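You operate a simulated robot arm through the tools that you are given. There is no shell and no other tool. Be economical: measure what you need, move in short steps, check, and stop when the job is done.

Carry out the task below with a simulated robot arm. There is one attempt and no reset: what you move stays moved.

Task
Find the 44 MM spacer with the caliper; stand it on the blue patch.
Fine: measure all three; the other two go back where they stood.

It is judged by the outcome, as a careful person would: the job done as asked, and still so three seconds after it is handed in. It fails if anything else is knocked over, pushed out of place, dropped, spilled or broken.

Robot
A 5-joint arm with a two-finger parallel gripper, fixed in place. Base frame: the origin is at the foot of the arm, x ahead of it, y to its left, z up; the work surface is at about z = 0. Lengths are in mm, angles in rad, forces in N, time in s.
With the tool pointing down near the work surface it reaches from about 260 to 680 mm from the base axis. Its first joint turns from -1.152 to 1.152 rad. The tool tilts only in the upright plane through the base axis and itself; it spins freely about its own axis. Payload 2.9 kg.
Tool frame: the origin (TCP) lies between the finger pads and is the grasp point; the fingertips stand 30 mm ahead of it; z points along the fingers, y is the line along which they close. Largest opening 110 mm; finger width 20, thickness 10; the body of the gripper, 48 by 112 mm, starts 55 mm behind the TCP.
Orientation is that of the tool frame in the base frame, as a unit quaternion [x, y, z, w]. With the fingers straight down and closing along the base's y, the tool's x points along the base's -x, its y along +y and its z along -z.

Tools
- The arm moves only by the tool send_rows. Its arguments are lists of equal length, an entry for each row: "fingers": the finger opening in cm, from 0 to 11; "offset": the shift along the tool's x, y, z in cm, a list of three; "rotation": the turn, a rotation vector about the tool's x, y, z in rad, a list of three. In form: {"fingers": [fingers, ...], "offset": [[dx, dy, dz], ...], "rotation": [[wx, wy, wz], ...]}. A call has 1 to 8 rows; each row is the pose to reach, as a shift and turn from the pose commanded when the call began, along the tool's axes at that moment. Rows are played at 5 a second. More than 50 mm and 0.15 rad between two rows, or a gripper value outside its range, and nothing of the call is played. Where a pose cannot be reached the arm comes as near as it can. A force on the tool above 90 N (or 10 N above the force at the start of the call, whichever is more), or a blocked arm, ends the call early, and 0.2 s more pass. The fingers move at their own pace (about 108 mm/s each) and stop on an object; they squeeze with about 27 N. The grip force told is the motor's: it shows also when the fingers shut on nothing. Time passes only in rows, and 0.2 s behind the last, so rows that repeat a pose let the fingers close. It gives the time, the measured TCP pose, the force on the tool (base axes), the opening and the grip force at its end, in the units of the frame above (readings bear some noise), with the torque about the TCP (base axes, N m) and any sound that the robot's microphone picked up.
- Cameras (640 x 400 px; columns grow to the right, rows downward): "scene" is fixed at [19.5, -451.2, 584.6]; the picture's right is [0.87, -0.49, 0.00], its down [-0.36, -0.64, -0.68] and it looks along [0.33, 0.59, -0.74] (base axes); focal length 326 px, centre (320, 200). "wrist" rides on the gripper at [72, 17, -103] in the tool frame; the picture's right is [-0.23, 0.97, 0.00], its down [-0.76, -0.18, -0.62] and it looks along [-0.61, -0.14, 0.78] (tool axes); focal length 222 px, centre (320, 200). There is no depth. A picture from a camera that has moved, and an enlarged one, comes with that camera's place and axes in the base frame and with its lens.
- capture(camera): a new picture of that camera. No time passes.
- enlarge(camera, box): a new picture of the part [left, top, right, bottom] of that camera's present view, enlarged. No time passes.
- hand_in(): hands the job in; it is judged then, once.

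Go step by step. Nothing tells you positions but the pictures and the camera data: compare them with the known pose of the tool, close in by small moves and look again before you grip or let go. The budget is 120 turns and 68 pictures, counting those below and the enlarged ones. Unless the task says otherwise, let go and move clear before handing in, and close with one line.

The tools are called after "Emit:" as name(argument=value, ...) on one line, values as JSON. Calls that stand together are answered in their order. send_rows: Moves the arm, as the interface text tells. Its arguments: {"type":"object","properties":{"fingers":{"type":"array","items":{"type":"number"}},"offset":{"type":"array","items":{"type":"array","items":{"type":"number"}}},"rotation":{"type":"array","items":{"type":"array","items":{"type":"number"}}}},"required":["fingers","offset","rotation"]} The other tools are called the same way: capture (camera) takes a picture; enlarge (camera, box) takes an enlarged picture of a part of a camera's view; hand_in () hands the job in.

At the start:

```text
t: 0.0
ee_pos: [347.3, -101.5, 269.8]
orientation: [0.0, 1.0, 0.0, 0.0]
contact_force: [0.0, 0.2, 0.1]
torque: [0.02, -0.02, 0.03]
finger_gap: 109.5
finger_force: 0.0
```

scene: 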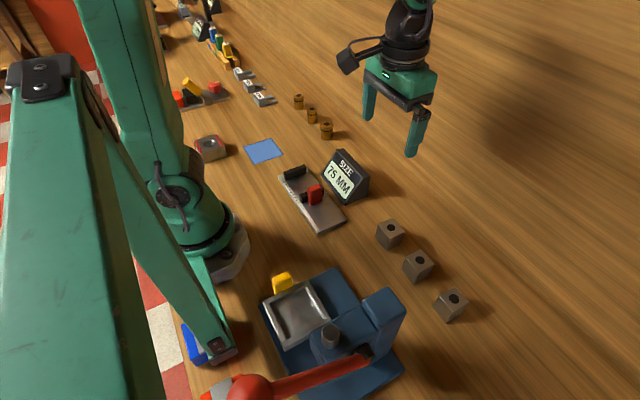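
wrist: 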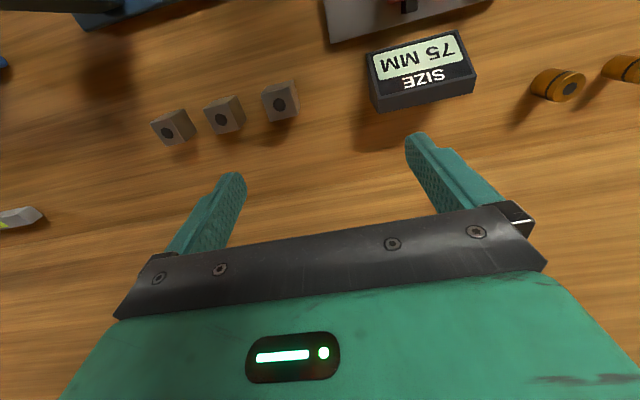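

I see a caliper with a "SIZE 75 MM" display, three grey blocks with holes, three brass pieces, and a blue patch. I'll enlarge these before planning.

Emit:
enlarge(camera="scene", box=[230, 120, 390, 240])

Emit:
enlarge(camera="scene", box=[350, 200, 490, 330])

Emit:
enlarge(camera="scene", box=[160, 60, 360, 180])

```text
3.33 times, centred on (310, 180) of scene
camera zoom: at [19.5, -451.2, 584.6], right [0.87, -0.49, 0.0], down [-0.36, -0.64, -0.68], along [0.33, 0.59, -0.74], focal length 1085 px, centre (353, 267)
```

zoom: 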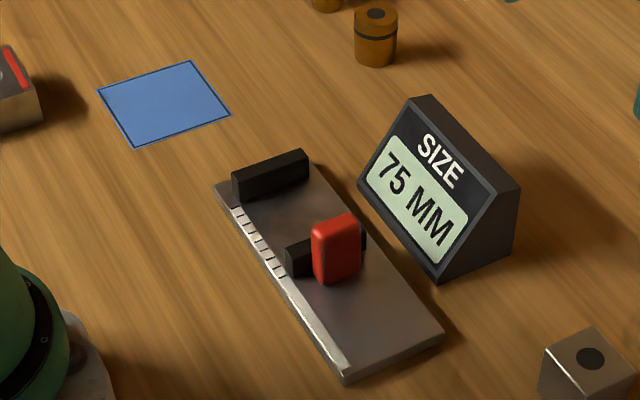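

```text
3.08 times, centred on (420, 265) of scene
camera zoom: at [19.5, -451.2, 584.6], right [0.87, -0.49, 0.0], down [-0.36, -0.64, -0.68], along [0.33, 0.59, -0.74], focal length 1002 px, centre (12, 0)
```

zoom: 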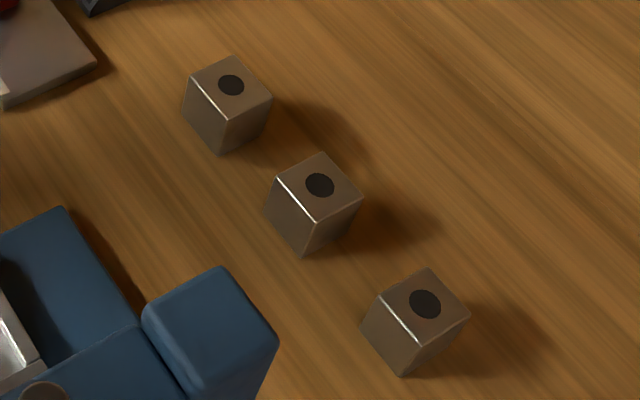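

```text
3.20 times, centred on (260, 120) of scene
camera zoom: at [19.5, -451.2, 584.6], right [0.87, -0.49, 0.0], down [-0.36, -0.64, -0.68], along [0.33, 0.59, -0.74], focal length 1042 px, centre (512, 456)
```

zoom: 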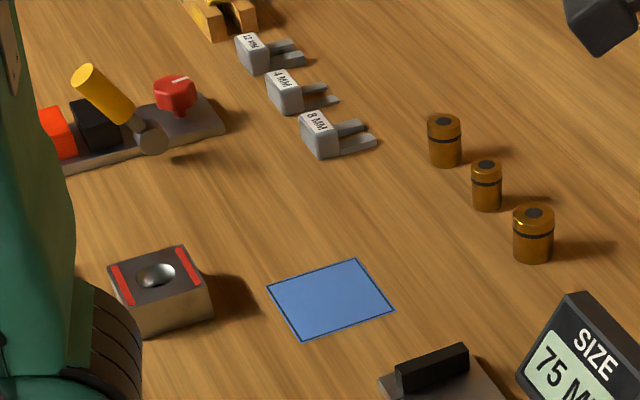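

The three grey blocks look like the spacers: same look, spaced 90 mm apart at about (350, -160), (350, -250) and (350, -340). The caliper runs along y at x≈262, with the fixed jaw near y≈105. I'll rotate the tool so the fingers close along base x and start moving over block 1.

Emit:
send_rows(fingers=[11, 11, 11, 11, 11, 11, 11, 11], offset=[[0, -0.8, 0.5], [0, -1.6, 1], [0, -2.4, 2], [0, -3.2, 3], [0, -4, 4], [0, -4.8, 5], [0, -5.5, 6], [-0.3, -5.9, 7]], rotation=[[0, 0, -0.14], [0, 0, -0.28], [0, 0, -0.42], [0, 0, -0.56], [0, 0, -0.7], [0, 0, -0.84], [0, 0, -0.98], [0, 0, -1.12]])

Emit:
send_rows(fingers=[7, 7, 7, 7], offset=[[0, 0, 0], [0, 0, 0], [0, 0, 0], [0, 0, 0]], rotation=[[0, 0, -0.14], [0, 0, -0.28], [0, 0, -0.42], [0, 0, -0.4508]])

Emit:
capture(camera="wrist")

Emit:
capture(camera="scene")

```text
t: 1.8
ee_pos: [351.9, -160.1, 199.2]
orientation: [-0.532, 0.847, 0.0, 0.0]
contact_force: [0.1, 0.4, 0.2]
torque: [0.01, 0.01, 0.01]
finger_gap: 110.1
finger_force: 0.2
```

```text
t: 2.8
ee_pos: [349.9, -160.7, 198.8]
orientation: [0.707, -0.707, 0.001, 0.0]
contact_force: [0.1, 0.5, -0.3]
torque: [0.02, -0.01, -0.02]
finger_gap: 70.2
finger_force: 0.1
```

```text
62 pictures are left
camera wrist: at [332.9, -231.8, 302.9], right [-0.97, 0.23, 0.0], down [0.18, 0.76, 0.62], along [0.14, 0.61, -0.78], focal length 222 px, centre (320, 200)
```

wrist: 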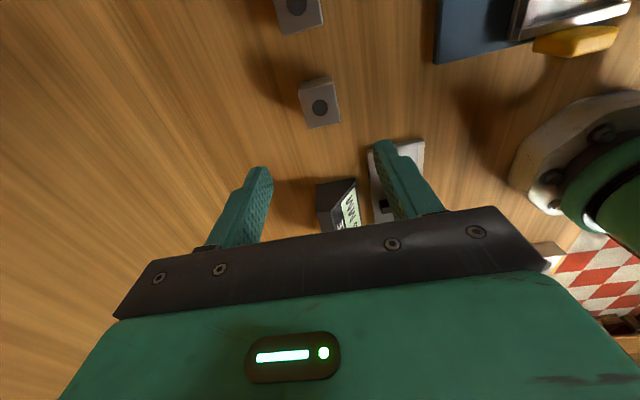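

```text
61 pictures are left
```

scene: 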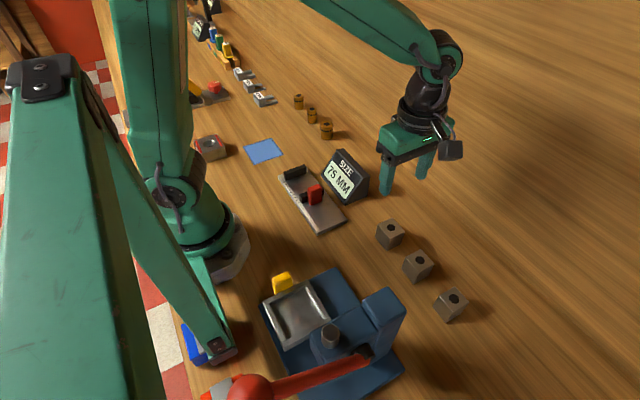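

The wrist view puts block 1 at about (349, -158), which agrees with the scene estimate. I'll check its angle and size close up.

Emit:
enlarge(camera="wrist", box=[240, 50, 400, 150])

```text
4.00 times, centred on (320, 100) of wrist
camera zoom: at [332.9, -231.8, 302.9], right [-0.97, 0.23, 0.0], down [0.18, 0.76, 0.62], along [0.14, 0.61, -0.78], focal length 888 px, centre (320, 600)
```

zoom: 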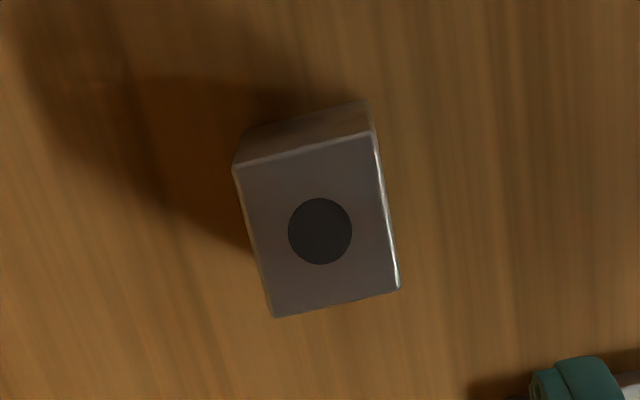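

Block 1 is square to the axes, about 38 wide in x, 43 along y and 40 high, centred at about (349.5, -157). I'll descend over it with fingers open 70.

Emit:
send_rows(fingers=[7, 7, 7, 7, 7, 7], offset=[[-0.37, 0.04, 3.5], [-0.37, 0.04, 7], [-0.37, 0.04, 10.5], [-0.37, 0.04, 13.5], [-0.37, 0.04, 15.5], [-0.37, 0.04, 16.4]], rotation=[[0, 0, 0], [0, 0, 0], [0, 0, 0], [0, 0, 0], [0, 0, 0], [0, 0, 0]])

Emit:
capture(camera="wrist")

Emit:
enlarge(camera="scene", box=[350, 170, 490, 270])

```text
t: 4.2
ee_pos: [350.4, -156.0, 37.6]
orientation: [0.708, -0.706, 0.001, 0.0]
contact_force: [0.3, -1.1, -0.2]
torque: [0.0, 0.01, -0.04]
finger_gap: 70.0
finger_force: 0.0
```

```text
59 pictures are left
camera wrist: at [333.0, -228.5, 139.4], right [-0.97, 0.23, 0.0], down [0.18, 0.76, 0.62], along [0.14, 0.61, -0.78], focal length 222 px, centre (320, 200)
```

wrist: 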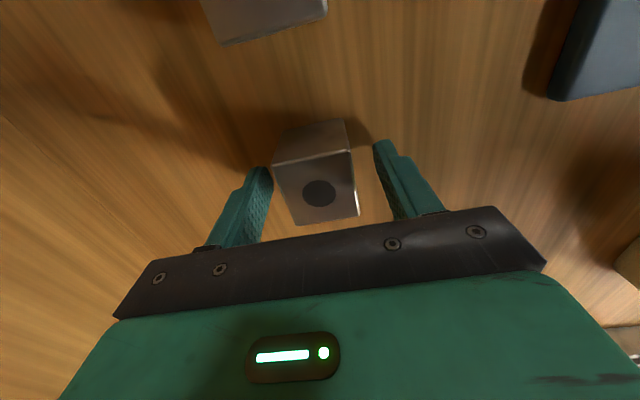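

```text
4.00 times, centred on (420, 220) of scene
camera zoom: at [19.5, -451.2, 584.6], right [0.87, -0.49, 0.0], down [-0.36, -0.64, -0.68], along [0.33, 0.59, -0.74], focal length 1302 px, centre (-80, 120)
```

zoom: 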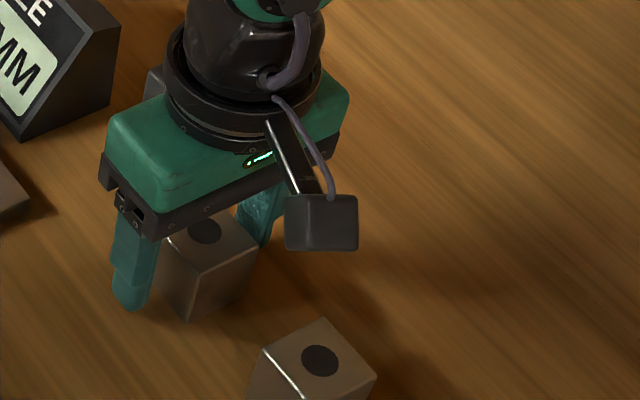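

The block is centred between the fingers, so I'll close and read the gap.

Emit:
send_rows(fingers=[4.5, 3, 3, 3], offset=[[0, 0, 0], [0, 0, 0], [0, 0, 0], [0, 0, 0]], rotation=[[0, 0, 0], [0, 0, 0], [0, 0, 0], [0, 0, 0]])

```text
t: 5.2
ee_pos: [349.9, -156.4, 37.6]
orientation: [-0.707, 0.707, 0.0, 0.001]
contact_force: [-0.9, -1.4, 0.5]
torque: [0.01, -0.02, 0.01]
finger_gap: 39.6
finger_force: 27.0
```

Block 1 is gripped at 39.6 mm in x, and its home TCP is (350, -156.4, 37.6). I'll lift it and carry it towards the caliper.

Emit:
send_rows(fingers=[3, 3, 3, 3, 3], offset=[[0, 0, -1], [0, 0, -4], [0, 0, -8], [0, 0, -12], [0, 0, -13]], rotation=[[0, 0, 0], [0, 0, 0], [0, 0, 0], [0, 0, 0], [0, 0, 0]])

Emit:
send_rows(fingers=[3, 3, 3, 3, 3, 3, 3, 3], offset=[[-2.8, 1.1, 0], [-5.6, 2.2, 0], [-8.4, 3.3, 0], [-11.2, 4.4, 0], [-14, 5.5, 0], [-16.8, 6.6, 0], [-19.6, 7.7, 0], [-21.8, 8.8, 0]], rotation=[[0, 0, 0], [0, 0, 0], [0, 0, 0], [0, 0, 0], [0, 0, 0], [0, 0, 0], [0, 0, 0], [0, 0, 0]])

Emit:
capture(camera="wrist")

Emit:
capture(camera="scene")

```text
t: 6.4
ee_pos: [349.9, -156.6, 166.9]
orientation: [0.708, -0.707, 0.0, 0.0]
contact_force: [1.1, -0.4, -2.2]
torque: [0.02, 0.0, -0.01]
finger_gap: 39.6
finger_force: 27.2
```

```text
t: 8.2
ee_pos: [262.3, 62.2, 166.8]
orientation: [-0.707, 0.707, 0.0, 0.0]
contact_force: [1.3, 0.8, -1.0]
torque: [0.03, 0.03, -0.02]
finger_gap: 39.6
finger_force: 26.9
```

```text
57 pictures are left
camera wrist: at [245.0, -9.4, 269.5], right [-0.97, 0.23, 0.0], down [0.18, 0.76, 0.62], along [0.14, 0.61, -0.78], focal length 222 px, centre (320, 200)
```

wrist: 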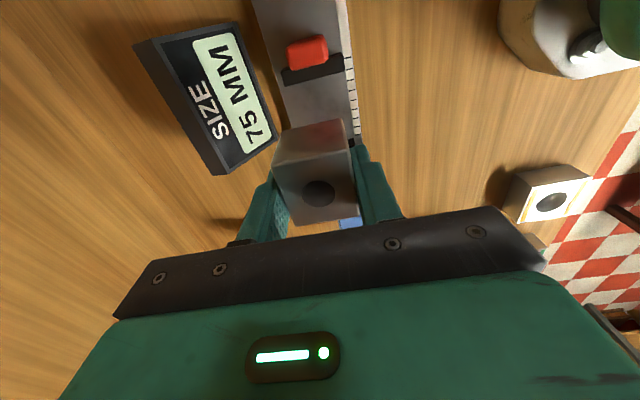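

```text
56 pictures are left
```

scene: 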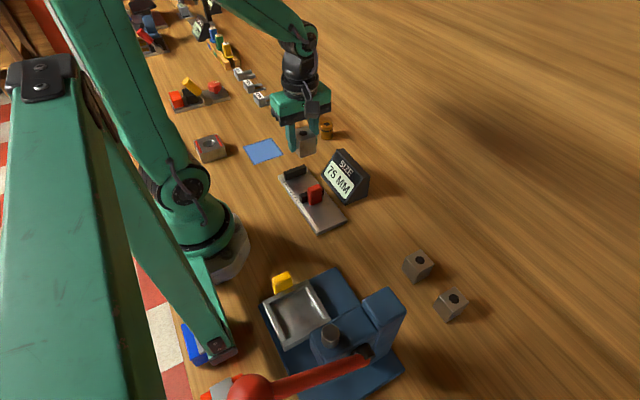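

The arm reaches over the caliper and the block is held there. I'll zoom in to locate the slider and jaws.

Emit:
enlarge(camera="wrist", box=[240, 0, 400, 150])

Emit:
enlarge(camera="scene", box=[260, 130, 380, 240])

```text
2.67 times, centred on (320, 75) of wrist
camera zoom: at [245.0, -9.4, 269.5], right [-0.97, 0.23, 0.0], down [0.18, 0.76, 0.62], along [0.14, 0.61, -0.78], focal length 592 px, centre (320, 533)
```

zoom: 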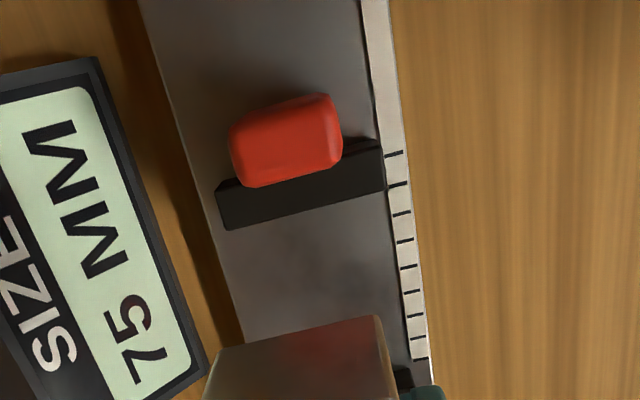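

```text
3.64 times, centred on (320, 185) of scene
camera zoom: at [19.5, -451.2, 584.6], right [0.87, -0.49, 0.0], down [-0.36, -0.64, -0.68], along [0.33, 0.59, -0.74], focal length 1184 px, centre (320, 254)
```

zoom: 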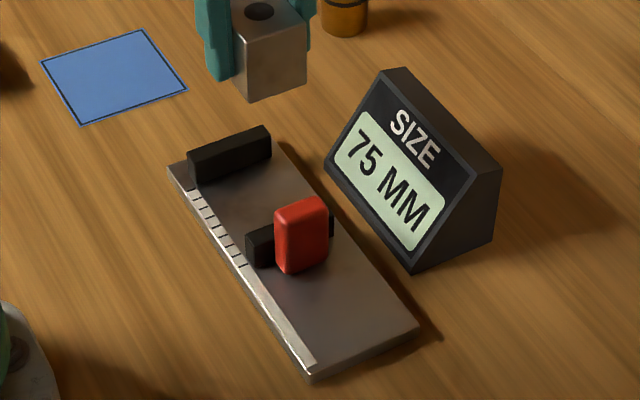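

The slider jaw face is at y≈32, x 230–288, and the fixed jaw face at y≈107. I'll lower the block between the jaws at about (259.5, 78), stopping just above the plate.

Emit:
send_rows(fingers=[3, 3, 3, 3, 3, 3], offset=[[-1.58, 0.28, 0], [-1.58, 0.28, 3], [-1.58, 0.28, 6], [-1.58, 0.28, 9], [-1.58, 0.28, 10.8], [-1.58, 0.28, 10.8]], rotation=[[0, 0, 0], [0, 0, 0], [0, 0, 0], [0, 0, 0], [0, 0, 0], [0, 0, 0]])

Emit:
enlarge(camera="scene", box=[260, 130, 380, 240])

Emit:
capture(camera="wrist")

```text
t: 9.6
ee_pos: [259.7, 77.9, 57.9]
orientation: [0.707, -0.707, 0.0, 0.0]
contact_force: [-0.2, 0.8, -0.6]
torque: [0.02, 0.01, -0.02]
finger_gap: 39.7
finger_force: 26.7
```

```text
3.64 times, centred on (320, 185) of scene
camera zoom: at [19.5, -451.2, 584.6], right [0.87, -0.49, 0.0], down [-0.36, -0.64, -0.68], along [0.33, 0.59, -0.74], focal length 1184 px, centre (320, 254)
```

zoom: 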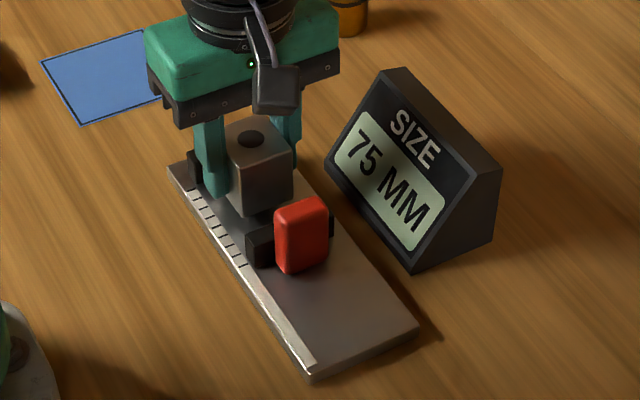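

```text
52 pictures are left
camera wrist: at [242.5, 6.4, 159.9], right [-0.97, 0.23, 0.0], down [0.18, 0.76, 0.62], along [0.14, 0.61, -0.78], focal length 222 px, centre (320, 200)
```

wrist: 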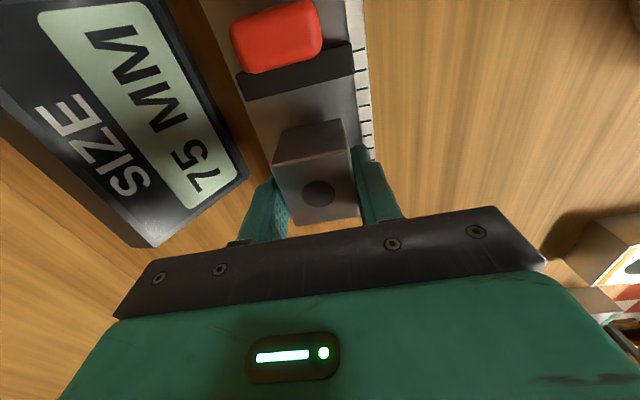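

Aligned, with the block bottom about 20 mm up. I'll lower in small steps until it touches the plate.

Emit:
send_rows(fingers=[3, 3, 3, 3, 3], offset=[[0, 0, 0.2], [0, 0, 0.4], [0, 0, 0.6], [0, 0, 0.7], [0, 0, 0.8]], rotation=[[0, 0, 0], [0, 0, 0], [0, 0, 0], [0, 0, 0], [0, 0, 0]])

```text
t: 10.8
ee_pos: [258.3, 78.4, 50.7]
orientation: [-0.707, 0.707, 0.0, 0.0]
contact_force: [-0.8, -0.3, 0.1]
torque: [0.04, 0.03, -0.01]
finger_gap: 39.6
finger_force: 27.4
```

Emit:
send_rows(fingers=[3, 3], offset=[[0, 0, 0.1], [0, 0, 0.2]], rotation=[[0, 0, 0], [0, 0, 0]])

Emit:
enlarge(camera="scene", box=[270, 140, 350, 215])

```text
t: 11.4
ee_pos: [259.2, 77.4, 48.6]
orientation: [-0.707, 0.707, -0.001, 0.001]
contact_force: [-4.3, 4.1, 16.8]
torque: [0.09, 0.18, 0.01]
finger_gap: 39.4
finger_force: 27.2
```

```text
5.33 times, centred on (310, 178) of scene
camera zoom: at [19.5, -451.2, 584.6], right [0.87, -0.49, 0.0], down [-0.36, -0.64, -0.68], along [0.33, 0.59, -0.74], focal length 1737 px, centre (373, 320)
```

zoom: 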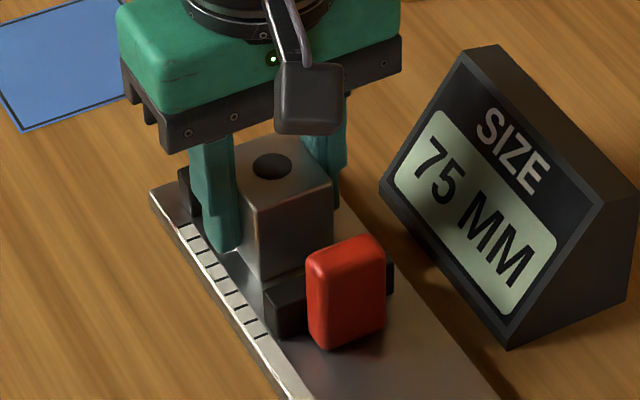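

The block is on the plate (17 N contact at TCP z 48.6). I'll release it and rise clear.

Emit:
send_rows(fingers=[3, 5.6, 5.6, 5.6, 5.6, 5.6, 5.6, 5.6], offset=[[0, 0, -0.1], [0, 0, -0.1], [0, 0, -0.1], [0, 0, -1], [0, 0, -3], [0, 0, -6], [0, 0, -9], [0, 0, -10]], rotation=[[0, 0, 0], [0, 0, 0], [0, 0, 0], [0, 0, 0], [0, 0, 0], [0, 0, 0], [0, 0, 0], [0, 0, 0]])

Emit:
capture(camera="wrist")

```text
t: 13.2
ee_pos: [260.1, 76.5, 147.5]
orientation: [-0.707, 0.708, 0.0, 0.0]
contact_force: [0.2, 0.0, -0.4]
torque: [-0.02, 0.01, 0.01]
finger_gap: 55.8
finger_force: 0.1
```

```text
50 pictures are left
camera wrist: at [242.6, 4.3, 250.6], right [-0.97, 0.23, 0.0], down [0.18, 0.76, 0.62], along [0.14, 0.61, -0.78], focal length 222 px, centre (320, 200)
```

wrist: 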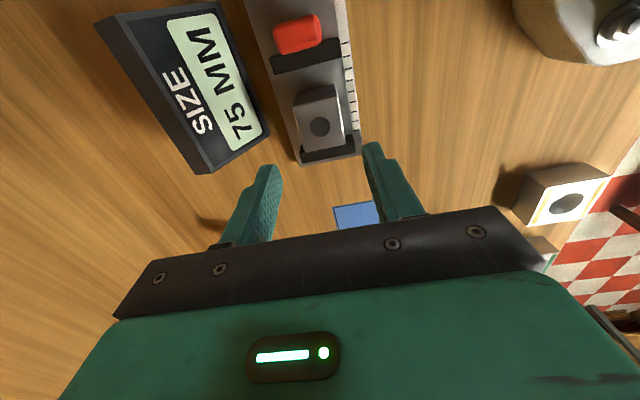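

The block sits squarely between the jaws. Next I'll move above the red knob with fingers at 56 and look.

Emit:
send_rows(fingers=[5.6, 5.6, 5.6, 5.6], offset=[[2.4, 0.1, 0], [4.8, 0.1, 0], [6.9, 0.1, 0], [6.9, 0.1, 2]], rotation=[[0, 0, 0], [0, 0, 0], [0, 0, 0], [0, 0, 0]])

Emit:
enlarge(camera="wrist", box=[220, 50, 420, 210])

Emit:
enlarge(camera="scene", box=[270, 140, 370, 240])

```text
t: 14.2
ee_pos: [256.2, 7.2, 129.5]
orientation: [0.707, -0.707, 0.0, -0.001]
contact_force: [-0.1, -1.0, -0.3]
torque: [0.05, 0.01, -0.02]
finger_gap: 55.6
finger_force: 0.0
```

```text
2.50 times, centred on (320, 130) of wrist
camera zoom: at [239.8, -64.3, 232.0], right [-0.97, 0.23, 0.0], down [0.18, 0.76, 0.62], along [0.14, 0.61, -0.78], focal length 555 px, centre (320, 375)
```

zoom: 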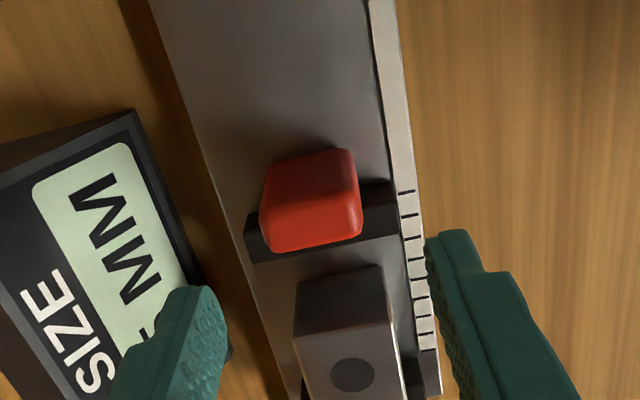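

```text
4.00 times, centred on (320, 190) of scene
camera zoom: at [19.5, -451.2, 584.6], right [0.87, -0.49, 0.0], down [-0.36, -0.64, -0.68], along [0.33, 0.59, -0.74], focal length 1302 px, centre (320, 240)
```

zoom: 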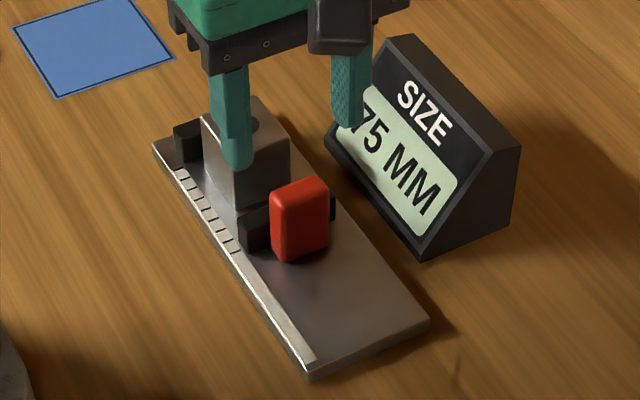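

The knob is about 32 wide in x (centre ~259), y 1–15, top at about z 60, with the jaw bar behind it at y 18–32. I'll lower the fingers around it at y≈4.

Emit:
send_rows(fingers=[5.6, 5.6, 5.6, 5.6, 5.6], offset=[[0.3, -0.3, 0], [0.3, -0.3, 3], [0.3, -0.3, 5.5], [0.3, -0.3, 8], [0.3, -0.3, 8]], rotation=[[0, 0, 0], [0, 0, 0], [0, 0, 0], [0, 0, 0], [0, 0, 0]])

Emit:
capture(camera="wrist")

Emit:
enlarge(camera="scene", box=[270, 140, 370, 240])

```text
t: 15.4
ee_pos: [260.3, 4.3, 47.2]
orientation: [0.707, -0.707, 0.0, 0.0]
contact_force: [0.4, 0.3, -0.8]
torque: [0.01, -0.03, -0.02]
finger_gap: 56.1
finger_force: 0.1
```

```text
47 pictures are left
camera wrist: at [243.8, -67.6, 150.4], right [-0.97, 0.23, 0.0], down [0.18, 0.76, 0.62], along [0.14, 0.61, -0.78], focal length 222 px, centre (320, 200)
```

wrist: 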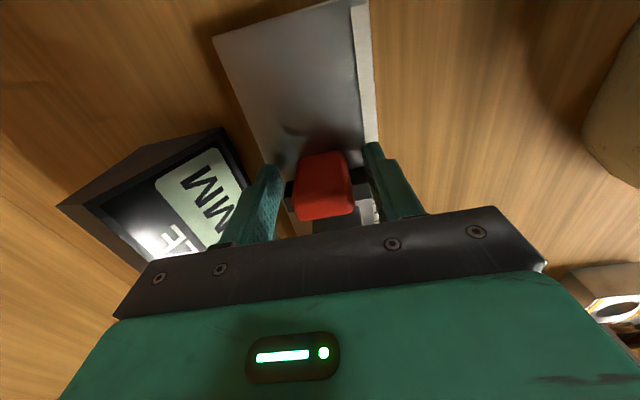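

```text
4.00 times, centred on (320, 190) of scene
camera zoom: at [19.5, -451.2, 584.6], right [0.87, -0.49, 0.0], down [-0.36, -0.64, -0.68], along [0.33, 0.59, -0.74], focal length 1302 px, centre (320, 240)
```

zoom: 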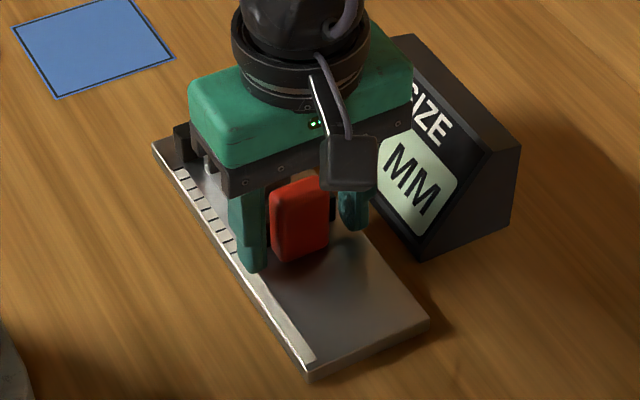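

The knob is between the fingers, so I'll close on it gently in stages.

Emit:
send_rows(fingers=[4, 3.4, 2.6, 2.6], offset=[[0, 0, 0], [0, 0, 0], [0, 0, 0], [0, 0, 0]], rotation=[[0, 0, 0], [0, 0, 0], [0, 0, 0], [0, 0, 0]])

```text
t: 16.4
ee_pos: [260.2, 5.4, 47.0]
orientation: [-0.707, 0.707, 0.001, -0.001]
contact_force: [-13.3, -0.6, 1.8]
torque: [0.0, -1.21, 0.0]
finger_gap: 34.1
finger_force: 45.4
```

Gripped at 34 mm with a small sideways load. I'll ease 1.5 mm towards -x and then slide +y towards the block.

Emit:
send_rows(fingers=[2.6, 2.6, 2.6, 2.6, 2.6, 2.6], offset=[[0, 0.15, 0], [-0.5, 0.15, 0], [-1, 0.15, 0], [-1.5, 0.15, 0], [-1.9, 0.15, 0], [-2.2, 0.15, 0]], rotation=[[0, 0, 0], [0, 0, 0], [0, 0, 0], [0, 0, 0], [0, 0, 0], [0, 0, 0]])

Emit:
capture(camera="scene")

```text
t: 17.8
ee_pos: [260.2, 27.3, 48.6]
orientation: [0.707, -0.707, 0.002, -0.001]
contact_force: [14.3, -2.0, -31.2]
torque: [-0.04, 0.57, -0.09]
finger_gap: 33.7
finger_force: 45.3
```

```text
45 pictures are left
```

scene: 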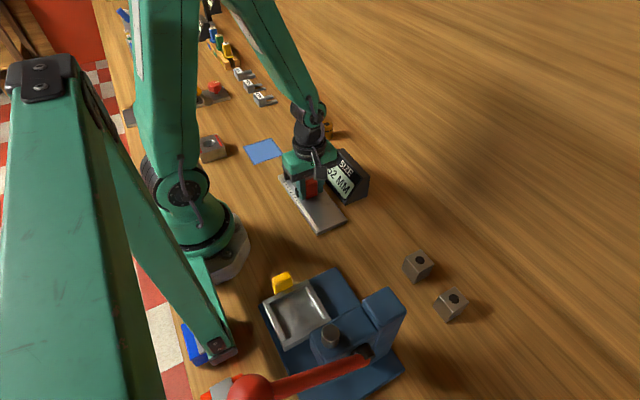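

The display now reads about 52 mm and the slider moves. I'll relieve the vertical load and continue in small steps.

Emit:
send_rows(fingers=[2.6, 2.6, 2.6, 2.6], offset=[[0, -0.05, 0.15], [-0.2, -0.05, 0.15], [-0.4, -0.05, 0.15], [-0.5, -0.05, 0.15]], rotation=[[0, 0, 0], [0, 0, 0], [0, 0, 0], [0, 0, 0]])

Emit:
enlarge(camera="scene", box=[270, 120, 380, 220])

```text
t: 18.8
ee_pos: [259.5, 32.5, 48.0]
orientation: [0.707, -0.707, -0.001, 0.0]
contact_force: [-8.5, -1.9, 33.2]
torque: [0.09, 0.04, 0.04]
finger_gap: 33.6
finger_force: 45.1
```

```text
4.00 times, centred on (325, 170) of scene
camera zoom: at [19.4, -451.2, 584.6], right [0.87, -0.49, 0.0], down [-0.36, -0.64, -0.68], along [0.33, 0.59, -0.74], focal length 1302 px, centre (300, 320)
```

zoom: 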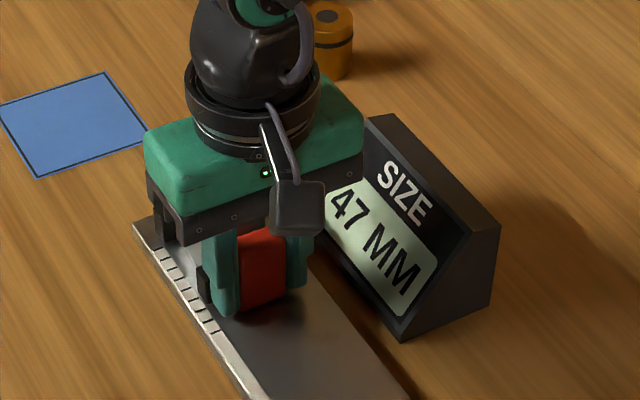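

The display reads 47 with no block contact yet. I'll continue in 1 mm steps and watch the y force.

Emit:
send_rows(fingers=[2.6, 2.6, 2.6], offset=[[-0.1, 0, -0.07], [-0.2, 0, -0.07], [-0.2, 0, -0.07]], rotation=[[0, 0, 0], [0, 0, 0], [0, 0, 0]])

Emit:
send_rows(fingers=[2.6, 2.6, 2.6], offset=[[-0.1, 0, 0], [-0.1, 0, 0], [-0.1, 0, 0]], rotation=[[0, 0, 0], [0, 0, 0], [0, 0, 0]])

Emit:
enlarge(camera="scene", box=[270, 120, 380, 220])

```text
t: 19.6
ee_pos: [260.6, 35.1, 47.2]
orientation: [0.708, -0.707, 0.0, 0.0]
contact_force: [-3.7, 0.0, 4.1]
torque: [0.35, -0.55, -0.07]
finger_gap: 33.8
finger_force: 44.8
```

```text
t: 20.4
ee_pos: [260.5, 35.4, 47.9]
orientation: [0.707, -0.707, 0.0, 0.001]
contact_force: [-4.1, -3.4, 6.4]
torque: [-0.04, -0.09, -0.02]
finger_gap: 33.7
finger_force: 44.7
```

```text
4.00 times, centred on (325, 170) of scene
camera zoom: at [19.5, -451.2, 584.6], right [0.87, -0.49, 0.0], down [-0.36, -0.64, -0.68], along [0.33, 0.59, -0.74], focal length 1302 px, centre (300, 320)
```

zoom: 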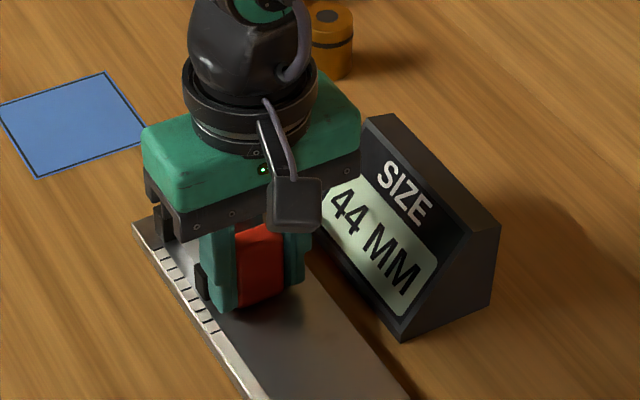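

It reads 44, but I have no firm contact yet, so I'll keep going a step at a time.

Emit:
send_rows(fingers=[2.6, 2.6, 2.6], offset=[[-0.1, 0, 0], [-0.1, 0, 0], [-0.1, 0, 0]], rotation=[[0, 0, 0], [0, 0, 0], [0, 0, 0]])

Emit:
send_rows(fingers=[2.6, 2.6, 2.6], offset=[[-0.1, 0, 0], [-0.1, 0, 0], [-0.1, 0, 0]], rotation=[[0, 0, 0], [0, 0, 0], [0, 0, 0]])

Emit:
enlarge(camera="scene", box=[270, 120, 380, 220])

```text
t: 21.2
ee_pos: [260.6, 36.5, 46.9]
orientation: [-0.707, 0.707, 0.001, 0.001]
contact_force: [-5.2, -28.6, 16.2]
torque: [-0.19, -0.47, 0.23]
finger_gap: 34.3
finger_force: 44.8
```

```text
t: 22.0
ee_pos: [260.8, 37.4, 48.3]
orientation: [-0.706, 0.708, 0.0, 0.0]
contact_force: [12.9, -40.7, -21.6]
torque: [-0.55, 0.2, 0.28]
finger_gap: 33.7
finger_force: 44.8
```

```text
4.00 times, centred on (325, 170) of scene
camera zoom: at [19.6, -451.2, 584.6], right [0.87, -0.49, 0.0], down [-0.36, -0.64, -0.68], along [0.33, 0.59, -0.74], focal length 1302 px, centre (300, 320)
```

zoom: 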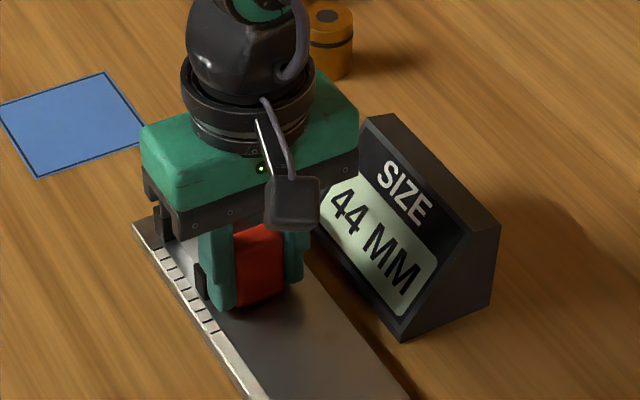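

Firm contact at 40 N, and the display reads 44 MM, so block 1 is the 44. I'll draw the slider back to open the jaws, let go and rise.

Emit:
send_rows(fingers=[2.6, 2.6, 2.6, 2.6, 2.6, 2.6, 2.6], offset=[[0.2, 0, 0], [0.7, 0, 0], [1.3, 0, 0], [1.9, 0, 0], [2.5, 0, 0], [3.2, 0, 0], [3.2, 0, 0]], rotation=[[0, 0, 0], [0, 0, 0], [0, 0, 0], [0, 0, 0], [0, 0, 0], [0, 0, 0], [0, 0, 0]])

Emit:
send_rows(fingers=[5.6, 5.6, 5.6, 5.6, 5.6, 5.6, 5.6], offset=[[0, 0, 0], [0, 0, 0], [0, 0, -1], [0, 0, -3], [0, 0, -6], [0, 0, -9], [0, 0, -10]], rotation=[[0, 0, 0], [0, 0, 0], [0, 0, 0], [0, 0, 0], [0, 0, 0], [0, 0, 0], [0, 0, 0]])

Emit:
enlarge(camera="wrist", box=[200, 40, 440, 240])

Emit:
capture(camera="scene")

```text
t: 23.6
ee_pos: [259.5, 7.1, 46.4]
orientation: [-0.707, 0.707, 0.0, 0.0]
contact_force: [13.3, 3.5, -29.9]
torque: [-0.06, 0.38, 0.15]
finger_gap: 34.1
finger_force: 45.0
```

```text
t: 25.2
ee_pos: [260.0, 5.3, 148.8]
orientation: [-0.707, 0.707, -0.001, 0.0]
contact_force: [0.1, 0.6, -0.5]
torque: [-0.01, -0.03, 0.01]
finger_gap: 56.0
finger_force: 0.0
```

```text
2.00 times, centred on (320, 140) of wrist
camera zoom: at [242.3, -66.6, 251.5], right [-0.97, 0.23, 0.0], down [0.18, 0.76, 0.62], along [0.14, 0.61, -0.78], focal length 444 px, centre (320, 320)
```

zoom: 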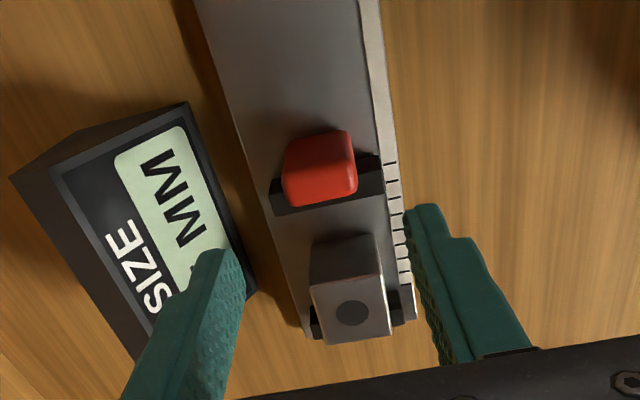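

```text
40 pictures are left
```

scene: 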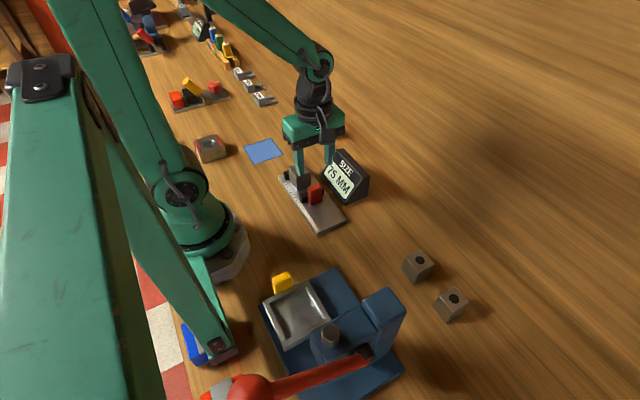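

The jaws are back at 75 and block 1 sits against the fixed jaw, centred near (260, 87). I'll go back and grip it.

Emit:
send_rows(fingers=[5.6, 5.6, 5.6, 5.6, 5.6, 5.6, 5.6], offset=[[-2.8, 0, 0], [-5.6, 0, 0], [-8.1, 0, 0], [-8.1, 0, 3], [-8.1, 0, 6], [-8.1, 0, 9], [-8.1, 0, 9.8]], rotation=[[0, 0, 0], [0, 0, 0], [0, 0, 0], [0, 0, 0], [0, 0, 0], [0, 0, 0], [0, 0, 0]])

Emit:
capture(camera="wrist")

```text
t: 26.8
ee_pos: [259.9, 86.4, 48.3]
orientation: [0.708, -0.707, 0.001, 0.001]
contact_force: [0.2, -0.1, 0.3]
torque: [-0.04, 0.0, 0.0]
finger_gap: 55.8
finger_force: 0.1
```

```text
39 pictures are left
camera wrist: at [242.8, 13.6, 151.9], right [-0.97, 0.23, 0.0], down [0.18, 0.76, 0.62], along [0.14, 0.61, -0.78], focal length 222 px, centre (320, 200)
```

wrist: 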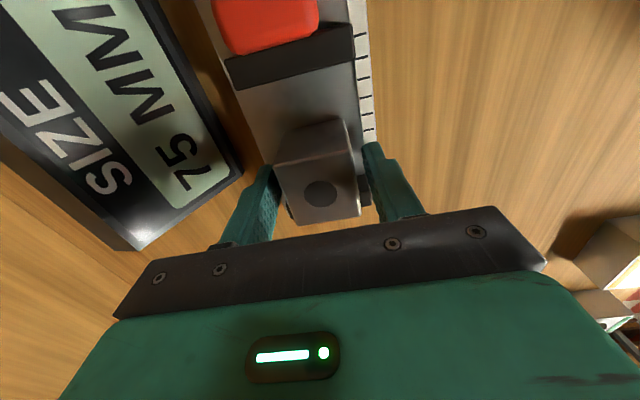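

Centred. I'll grip, lift, and carry it towards the blue patch at about (232, 258).

Emit:
send_rows(fingers=[4.5, 3, 3, 3, 3, 3, 3, 3], offset=[[0, 0, 0], [0, 0, 0], [0, 0, 0], [0, 0, -1], [0, 0, -3], [0, 0, -6], [0, 0, -9], [0, 0, -11]], rotation=[[0, 0, 0], [0, 0, 0], [0, 0, 0], [0, 0, 0], [0, 0, 0], [0, 0, 0], [0, 0, 0], [0, 0, 0]])

Emit:
send_rows(fingers=[3, 3, 3, 3, 3, 3], offset=[[-2.8, 0.4, 0], [-5.6, 0.8, 0], [-8.4, 1.2, 0], [-11.2, 1.7, 0], [-14, 2.2, 0], [-15, 2.4, 0]], rotation=[[0, 0, 0], [0, 0, 0], [0, 0, 0], [0, 0, 0], [0, 0, 0], [0, 0, 0]])

Emit:
capture(camera="wrist")

Emit:
enlarge(camera="scene", box=[200, 70, 360, 190])

```text
t: 28.6
ee_pos: [261.9, 87.0, 161.4]
orientation: [0.707, -0.707, -0.001, 0.0]
contact_force: [0.2, -0.5, -1.3]
torque: [0.0, 0.02, 0.0]
finger_gap: 39.6
finger_force: 27.6
```

```text
t: 30.0
ee_pos: [236.3, 237.2, 161.0]
orientation: [-0.707, 0.707, 0.0, 0.001]
contact_force: [0.2, -0.1, -1.8]
torque: [0.0, 0.01, 0.01]
finger_gap: 39.6
finger_force: 27.5
```

```text
38 pictures are left
camera wrist: at [219.7, 165.1, 263.2], right [-0.97, 0.23, 0.0], down [0.18, 0.76, 0.62], along [0.14, 0.61, -0.78], focal length 222 px, centre (320, 200)
```

wrist: 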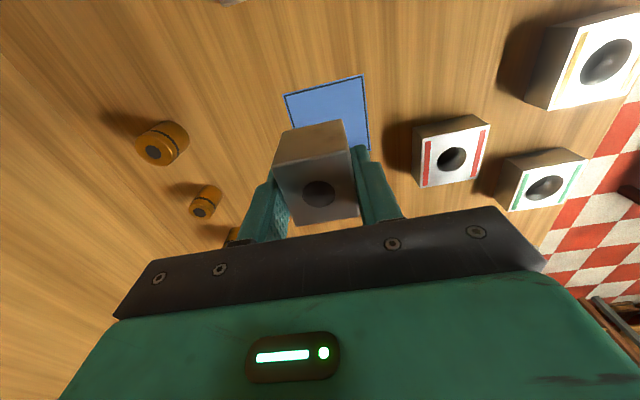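

```text
3.33 times, centred on (280, 130) of scene
camera zoom: at [19.5, -451.2, 584.6], right [0.87, -0.49, 0.0], down [-0.36, -0.64, -0.68], along [0.33, 0.59, -0.74], focal length 1085 px, centre (453, 433)
```

zoom: 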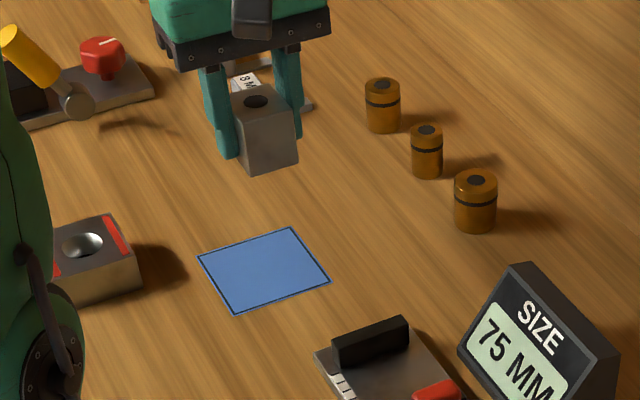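

The patch is about 85 mm square, centred near (230, 260). I'll move over it and lower.

Emit:
send_rows(fingers=[3, 3, 3, 3, 3, 3], offset=[[-2.3, 0.6, 0], [-2.3, 0.6, 3], [-2.3, 0.6, 6], [-2.3, 0.6, 9], [-2.3, 0.6, 11.5], [-2.3, 0.6, 11.8]], rotation=[[0, 0, 0], [0, 0, 0], [0, 0, 0], [0, 0, 0], [0, 0, 0], [0, 0, 0]])

Emit:
enlarge(camera="scene", box=[200, 70, 360, 190])

```text
t: 31.4
ee_pos: [229.2, 259.1, 41.1]
orientation: [-0.707, 0.707, 0.0, -0.001]
contact_force: [0.4, -0.6, -0.5]
torque: [0.0, -0.01, -0.01]
finger_gap: 39.5
finger_force: 27.1
```

```text
3.33 times, centred on (280, 130) of scene
camera zoom: at [19.5, -451.2, 584.6], right [0.87, -0.49, 0.0], down [-0.36, -0.64, -0.68], along [0.33, 0.59, -0.74], focal length 1085 px, centre (453, 433)
```

zoom: 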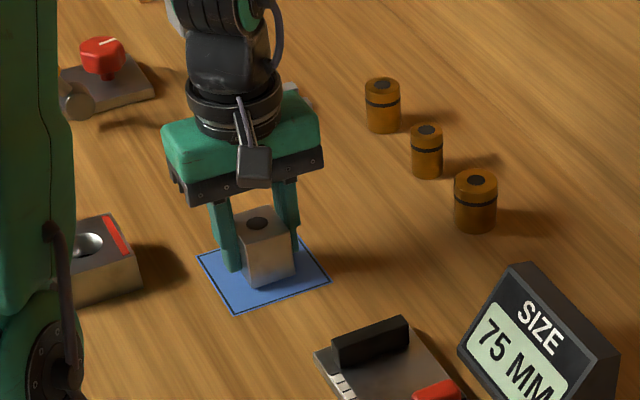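

The block is centred over the patch and about 4 mm up. I'll lower until it touches.

Emit:
send_rows(fingers=[3, 3, 3, 3], offset=[[0, 0, 0.1], [0, 0, 0.2], [0, 0, 0.3], [0, 0, 0.35]], rotation=[[0, 0, 0], [0, 0, 0], [0, 0, 0], [0, 0, 0]])

```text
t: 32.4
ee_pos: [230.6, 258.8, 38.5]
orientation: [-0.707, 0.707, -0.001, 0.0]
contact_force: [0.1, 0.8, -0.1]
torque: [-0.03, -0.02, -0.02]
finger_gap: 39.7
finger_force: 26.9
```

Emit:
send_rows(fingers=[3, 3, 3], offset=[[0, 0, 0.05], [0, 0, 0.1], [0, 0, 0.15]], rotation=[[0, 0, 0], [0, 0, 0], [0, 0, 0]])

```text
t: 33.2
ee_pos: [229.4, 259.7, 36.8]
orientation: [-0.707, 0.708, 0.0, 0.0]
contact_force: [1.1, -6.3, 14.6]
torque: [-0.35, 0.05, 0.0]
finger_gap: 39.7
finger_force: 26.8
```

The block is on the table (15 N contact). I'll release it and rise.

Emit:
send_rows(fingers=[3, 6, 6, 6, 6, 6, 6, 6], offset=[[0, 0, -0.05], [0, 0, -0.05], [0, 0, -0.05], [0, 0, -1], [0, 0, -3], [0, 0, -6], [0, 0, -9], [0, 0, -12]], rotation=[[0, 0, 0], [0, 0, 0], [0, 0, 0], [0, 0, 0], [0, 0, 0], [0, 0, 0], [0, 0, 0], [0, 0, 0]])

Emit:
enlarge(camera="scene", box=[200, 70, 360, 190])

```text
t: 35.0
ee_pos: [230.1, 257.5, 156.2]
orientation: [-0.707, 0.707, 0.001, 0.0]
contact_force: [0.2, -0.3, -0.7]
torque: [0.02, -0.03, -0.02]
finger_gap: 60.0
finger_force: 0.0
```

```text
3.33 times, centred on (280, 130) of scene
camera zoom: at [19.5, -451.2, 584.6], right [0.87, -0.49, 0.0], down [-0.36, -0.64, -0.68], along [0.33, 0.59, -0.74], focal length 1085 px, centre (453, 433)
```

zoom: 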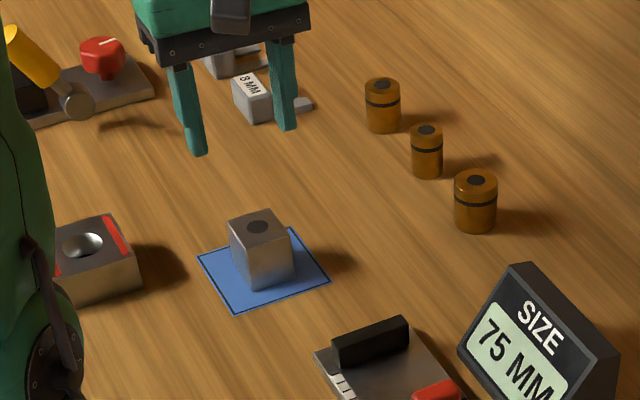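

Block 1 (44 MM) stands centred on the patch. Next is block 2 near (350, -247).

Emit:
send_rows(fingers=[6, 6, 6, 6, 6, 6, 6], offset=[[3.6, -0.9, -2], [7.2, -1.7, -4], [10.8, -2.6, -4], [14.4, -3.4, -4], [18, -4.3, -4], [21.6, -5.1, -4], [25.2, -6, -4]], rotation=[[0, 0, 0], [0, 0, 0], [0, 0, 0], [0, 0, 0], [0, 0, 0], [0, 0, 0], [0, 0, 0]])

Emit:
send_rows(fingers=[7, 7, 7, 7, 7, 7, 7], offset=[[3.6, -0.9, 0], [7.2, -1.7, 0], [10.8, -2.6, 0], [14.4, -3.4, 0], [18, -4.3, 0], [21.6, -5.1, 0], [25.2, -6, 0]], rotation=[[0, 0, 0], [0, 0, 0], [0, 0, 0], [0, 0, 0], [0, 0, 0], [0, 0, 0], [0, 0, 0]])

Emit:
enlarge(camera="wrist", box=[240, 0, 400, 150])

```text
t: 36.6
ee_pos: [289.9, 7.7, 197.1]
orientation: [-0.707, 0.707, 0.0, 0.0]
contact_force: [0.1, 0.0, 0.0]
torque: [0.01, 0.01, 0.02]
finger_gap: 60.0
finger_force: 0.1
```

```text
t: 38.2
ee_pos: [350.1, -244.0, 196.5]
orientation: [-0.707, 0.707, -0.001, 0.0]
contact_force: [0.5, 0.1, -0.3]
torque: [-0.02, -0.01, 0.02]
finger_gap: 70.2
finger_force: 0.0
```

```text
2.67 times, centred on (320, 75) of wrist
camera zoom: at [333.1, -316.5, 299.3], right [-0.97, 0.23, 0.0], down [0.18, 0.76, 0.62], along [0.14, 0.61, -0.78], focal length 592 px, centre (320, 533)
```

zoom: 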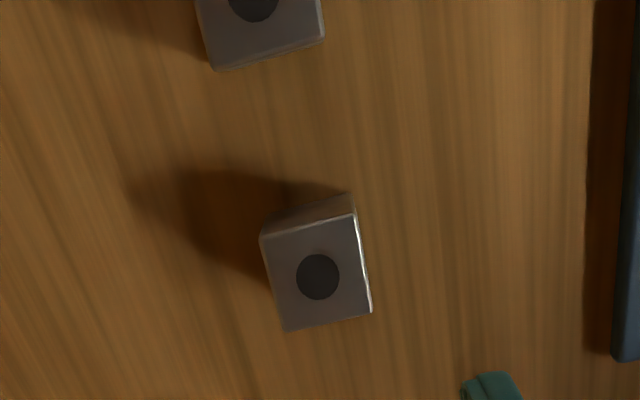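

Block 2 is at about (349.7, -247). I'll descend around it and grip.

Emit:
send_rows(fingers=[7, 7, 7, 7, 7, 7], offset=[[0.28, 0, 3.5], [0.28, 0, 7], [0.28, 0, 10.5], [0.28, 0, 13.5], [0.28, 0, 15.5], [0.28, 0, 16]], rotation=[[0, 0, 0], [0, 0, 0], [0, 0, 0], [0, 0, 0], [0, 0, 0], [0, 0, 0]])

Emit:
capture(camera="wrist")

```text
t: 39.6
ee_pos: [351.8, -247.4, 35.2]
orientation: [0.707, -0.707, -0.001, 0.001]
contact_force: [0.3, -0.5, 0.2]
torque: [0.0, -0.02, 0.02]
finger_gap: 69.9
finger_force: 0.2
```

```text
33 pictures are left
camera wrist: at [333.2, -319.2, 138.2], right [-0.97, 0.23, 0.0], down [0.18, 0.76, 0.62], along [0.14, 0.61, -0.78], focal length 222 px, centre (320, 200)
```

wrist: 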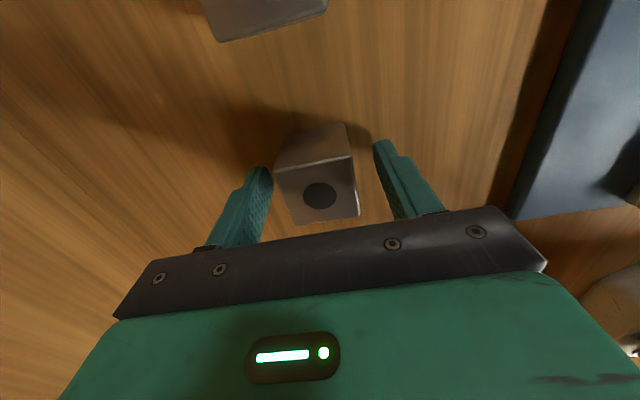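

Centred. I'll grip.

Emit:
send_rows(fingers=[4.5, 3, 3, 3], offset=[[0, 0, 0], [0, 0, 0], [0, 0, 0], [0, 0, 0]], rotation=[[0, 0, 0], [0, 0, 0], [0, 0, 0], [0, 0, 0]])

Emit:
send_rows(fingers=[3, 3, 3, 3, 3], offset=[[0, 0, -1], [0, 0, -4], [0, 0, -8], [0, 0, -12], [0, 0, -13]], rotation=[[0, 0, 0], [0, 0, 0], [0, 0, 0], [0, 0, 0], [0, 0, 0]])

```text
t: 40.6
ee_pos: [351.6, -246.4, 34.8]
orientation: [0.707, -0.707, 0.0, 0.0]
contact_force: [-1.7, 0.1, 0.0]
torque: [-0.05, 0.0, 0.05]
finger_gap: 39.7
finger_force: 26.9
```

```text
t: 41.8
ee_pos: [350.1, -248.6, 166.0]
orientation: [0.707, -0.707, 0.0, 0.0]
contact_force: [-0.2, 0.8, -0.9]
torque: [-0.01, 0.03, 0.0]
finger_gap: 39.7
finger_force: 26.8
```

Block 2 is lifted (home TCP ≈ (350.2, -247.2, 35.2)). I'll carry it to the caliper.

Emit:
send_rows(fingers=[3, 3, 3, 3, 3, 3, 3, 3], offset=[[-4, 1.1, 0], [-8, 2.2, 0], [-12, 3.3, 0], [-16, 4.4, 0], [-20, 5.5, 0], [-24, 6.6, 0], [-28, 7.7, 0], [-31, 8.5, 0]], rotation=[[0, 0, 0], [0, 0, 0], [0, 0, 0], [0, 0, 0], [0, 0, 0], [0, 0, 0], [0, 0, 0], [0, 0, 0]])

Emit:
send_rows(fingers=[3, 3, 3], offset=[[-1.2, 0.5, 0], [-1.7, 0.5, 0], [-1.7, 0.5, 2]], rotation=[[0, 0, 0], [0, 0, 0], [0, 0, 0]])

Emit:
capture(camera="wrist")

```text
t: 43.6
ee_pos: [264.3, 63.5, 165.8]
orientation: [0.707, -0.707, 0.0, 0.0]
contact_force: [0.3, 0.4, -0.3]
torque: [0.01, 0.0, 0.0]
finger_gap: 39.4
finger_force: 26.5
```

```text
t: 44.4
ee_pos: [261.7, 78.6, 145.9]
orientation: [-0.707, 0.707, 0.001, 0.0]
contact_force: [0.9, -0.7, -0.5]
torque: [0.01, 0.01, -0.01]
finger_gap: 39.6
finger_force: 28.0
```

```text
32 pictures are left
camera wrist: at [243.9, 7.3, 249.1], right [-0.97, 0.23, 0.0], down [0.18, 0.76, 0.62], along [0.14, 0.61, -0.78], focal length 222 px, centre (320, 200)
```

wrist: 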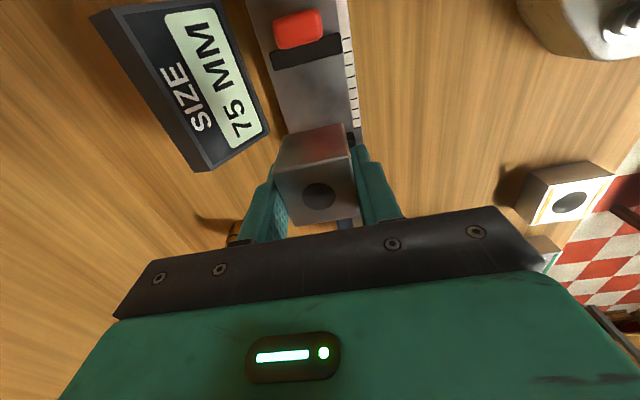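

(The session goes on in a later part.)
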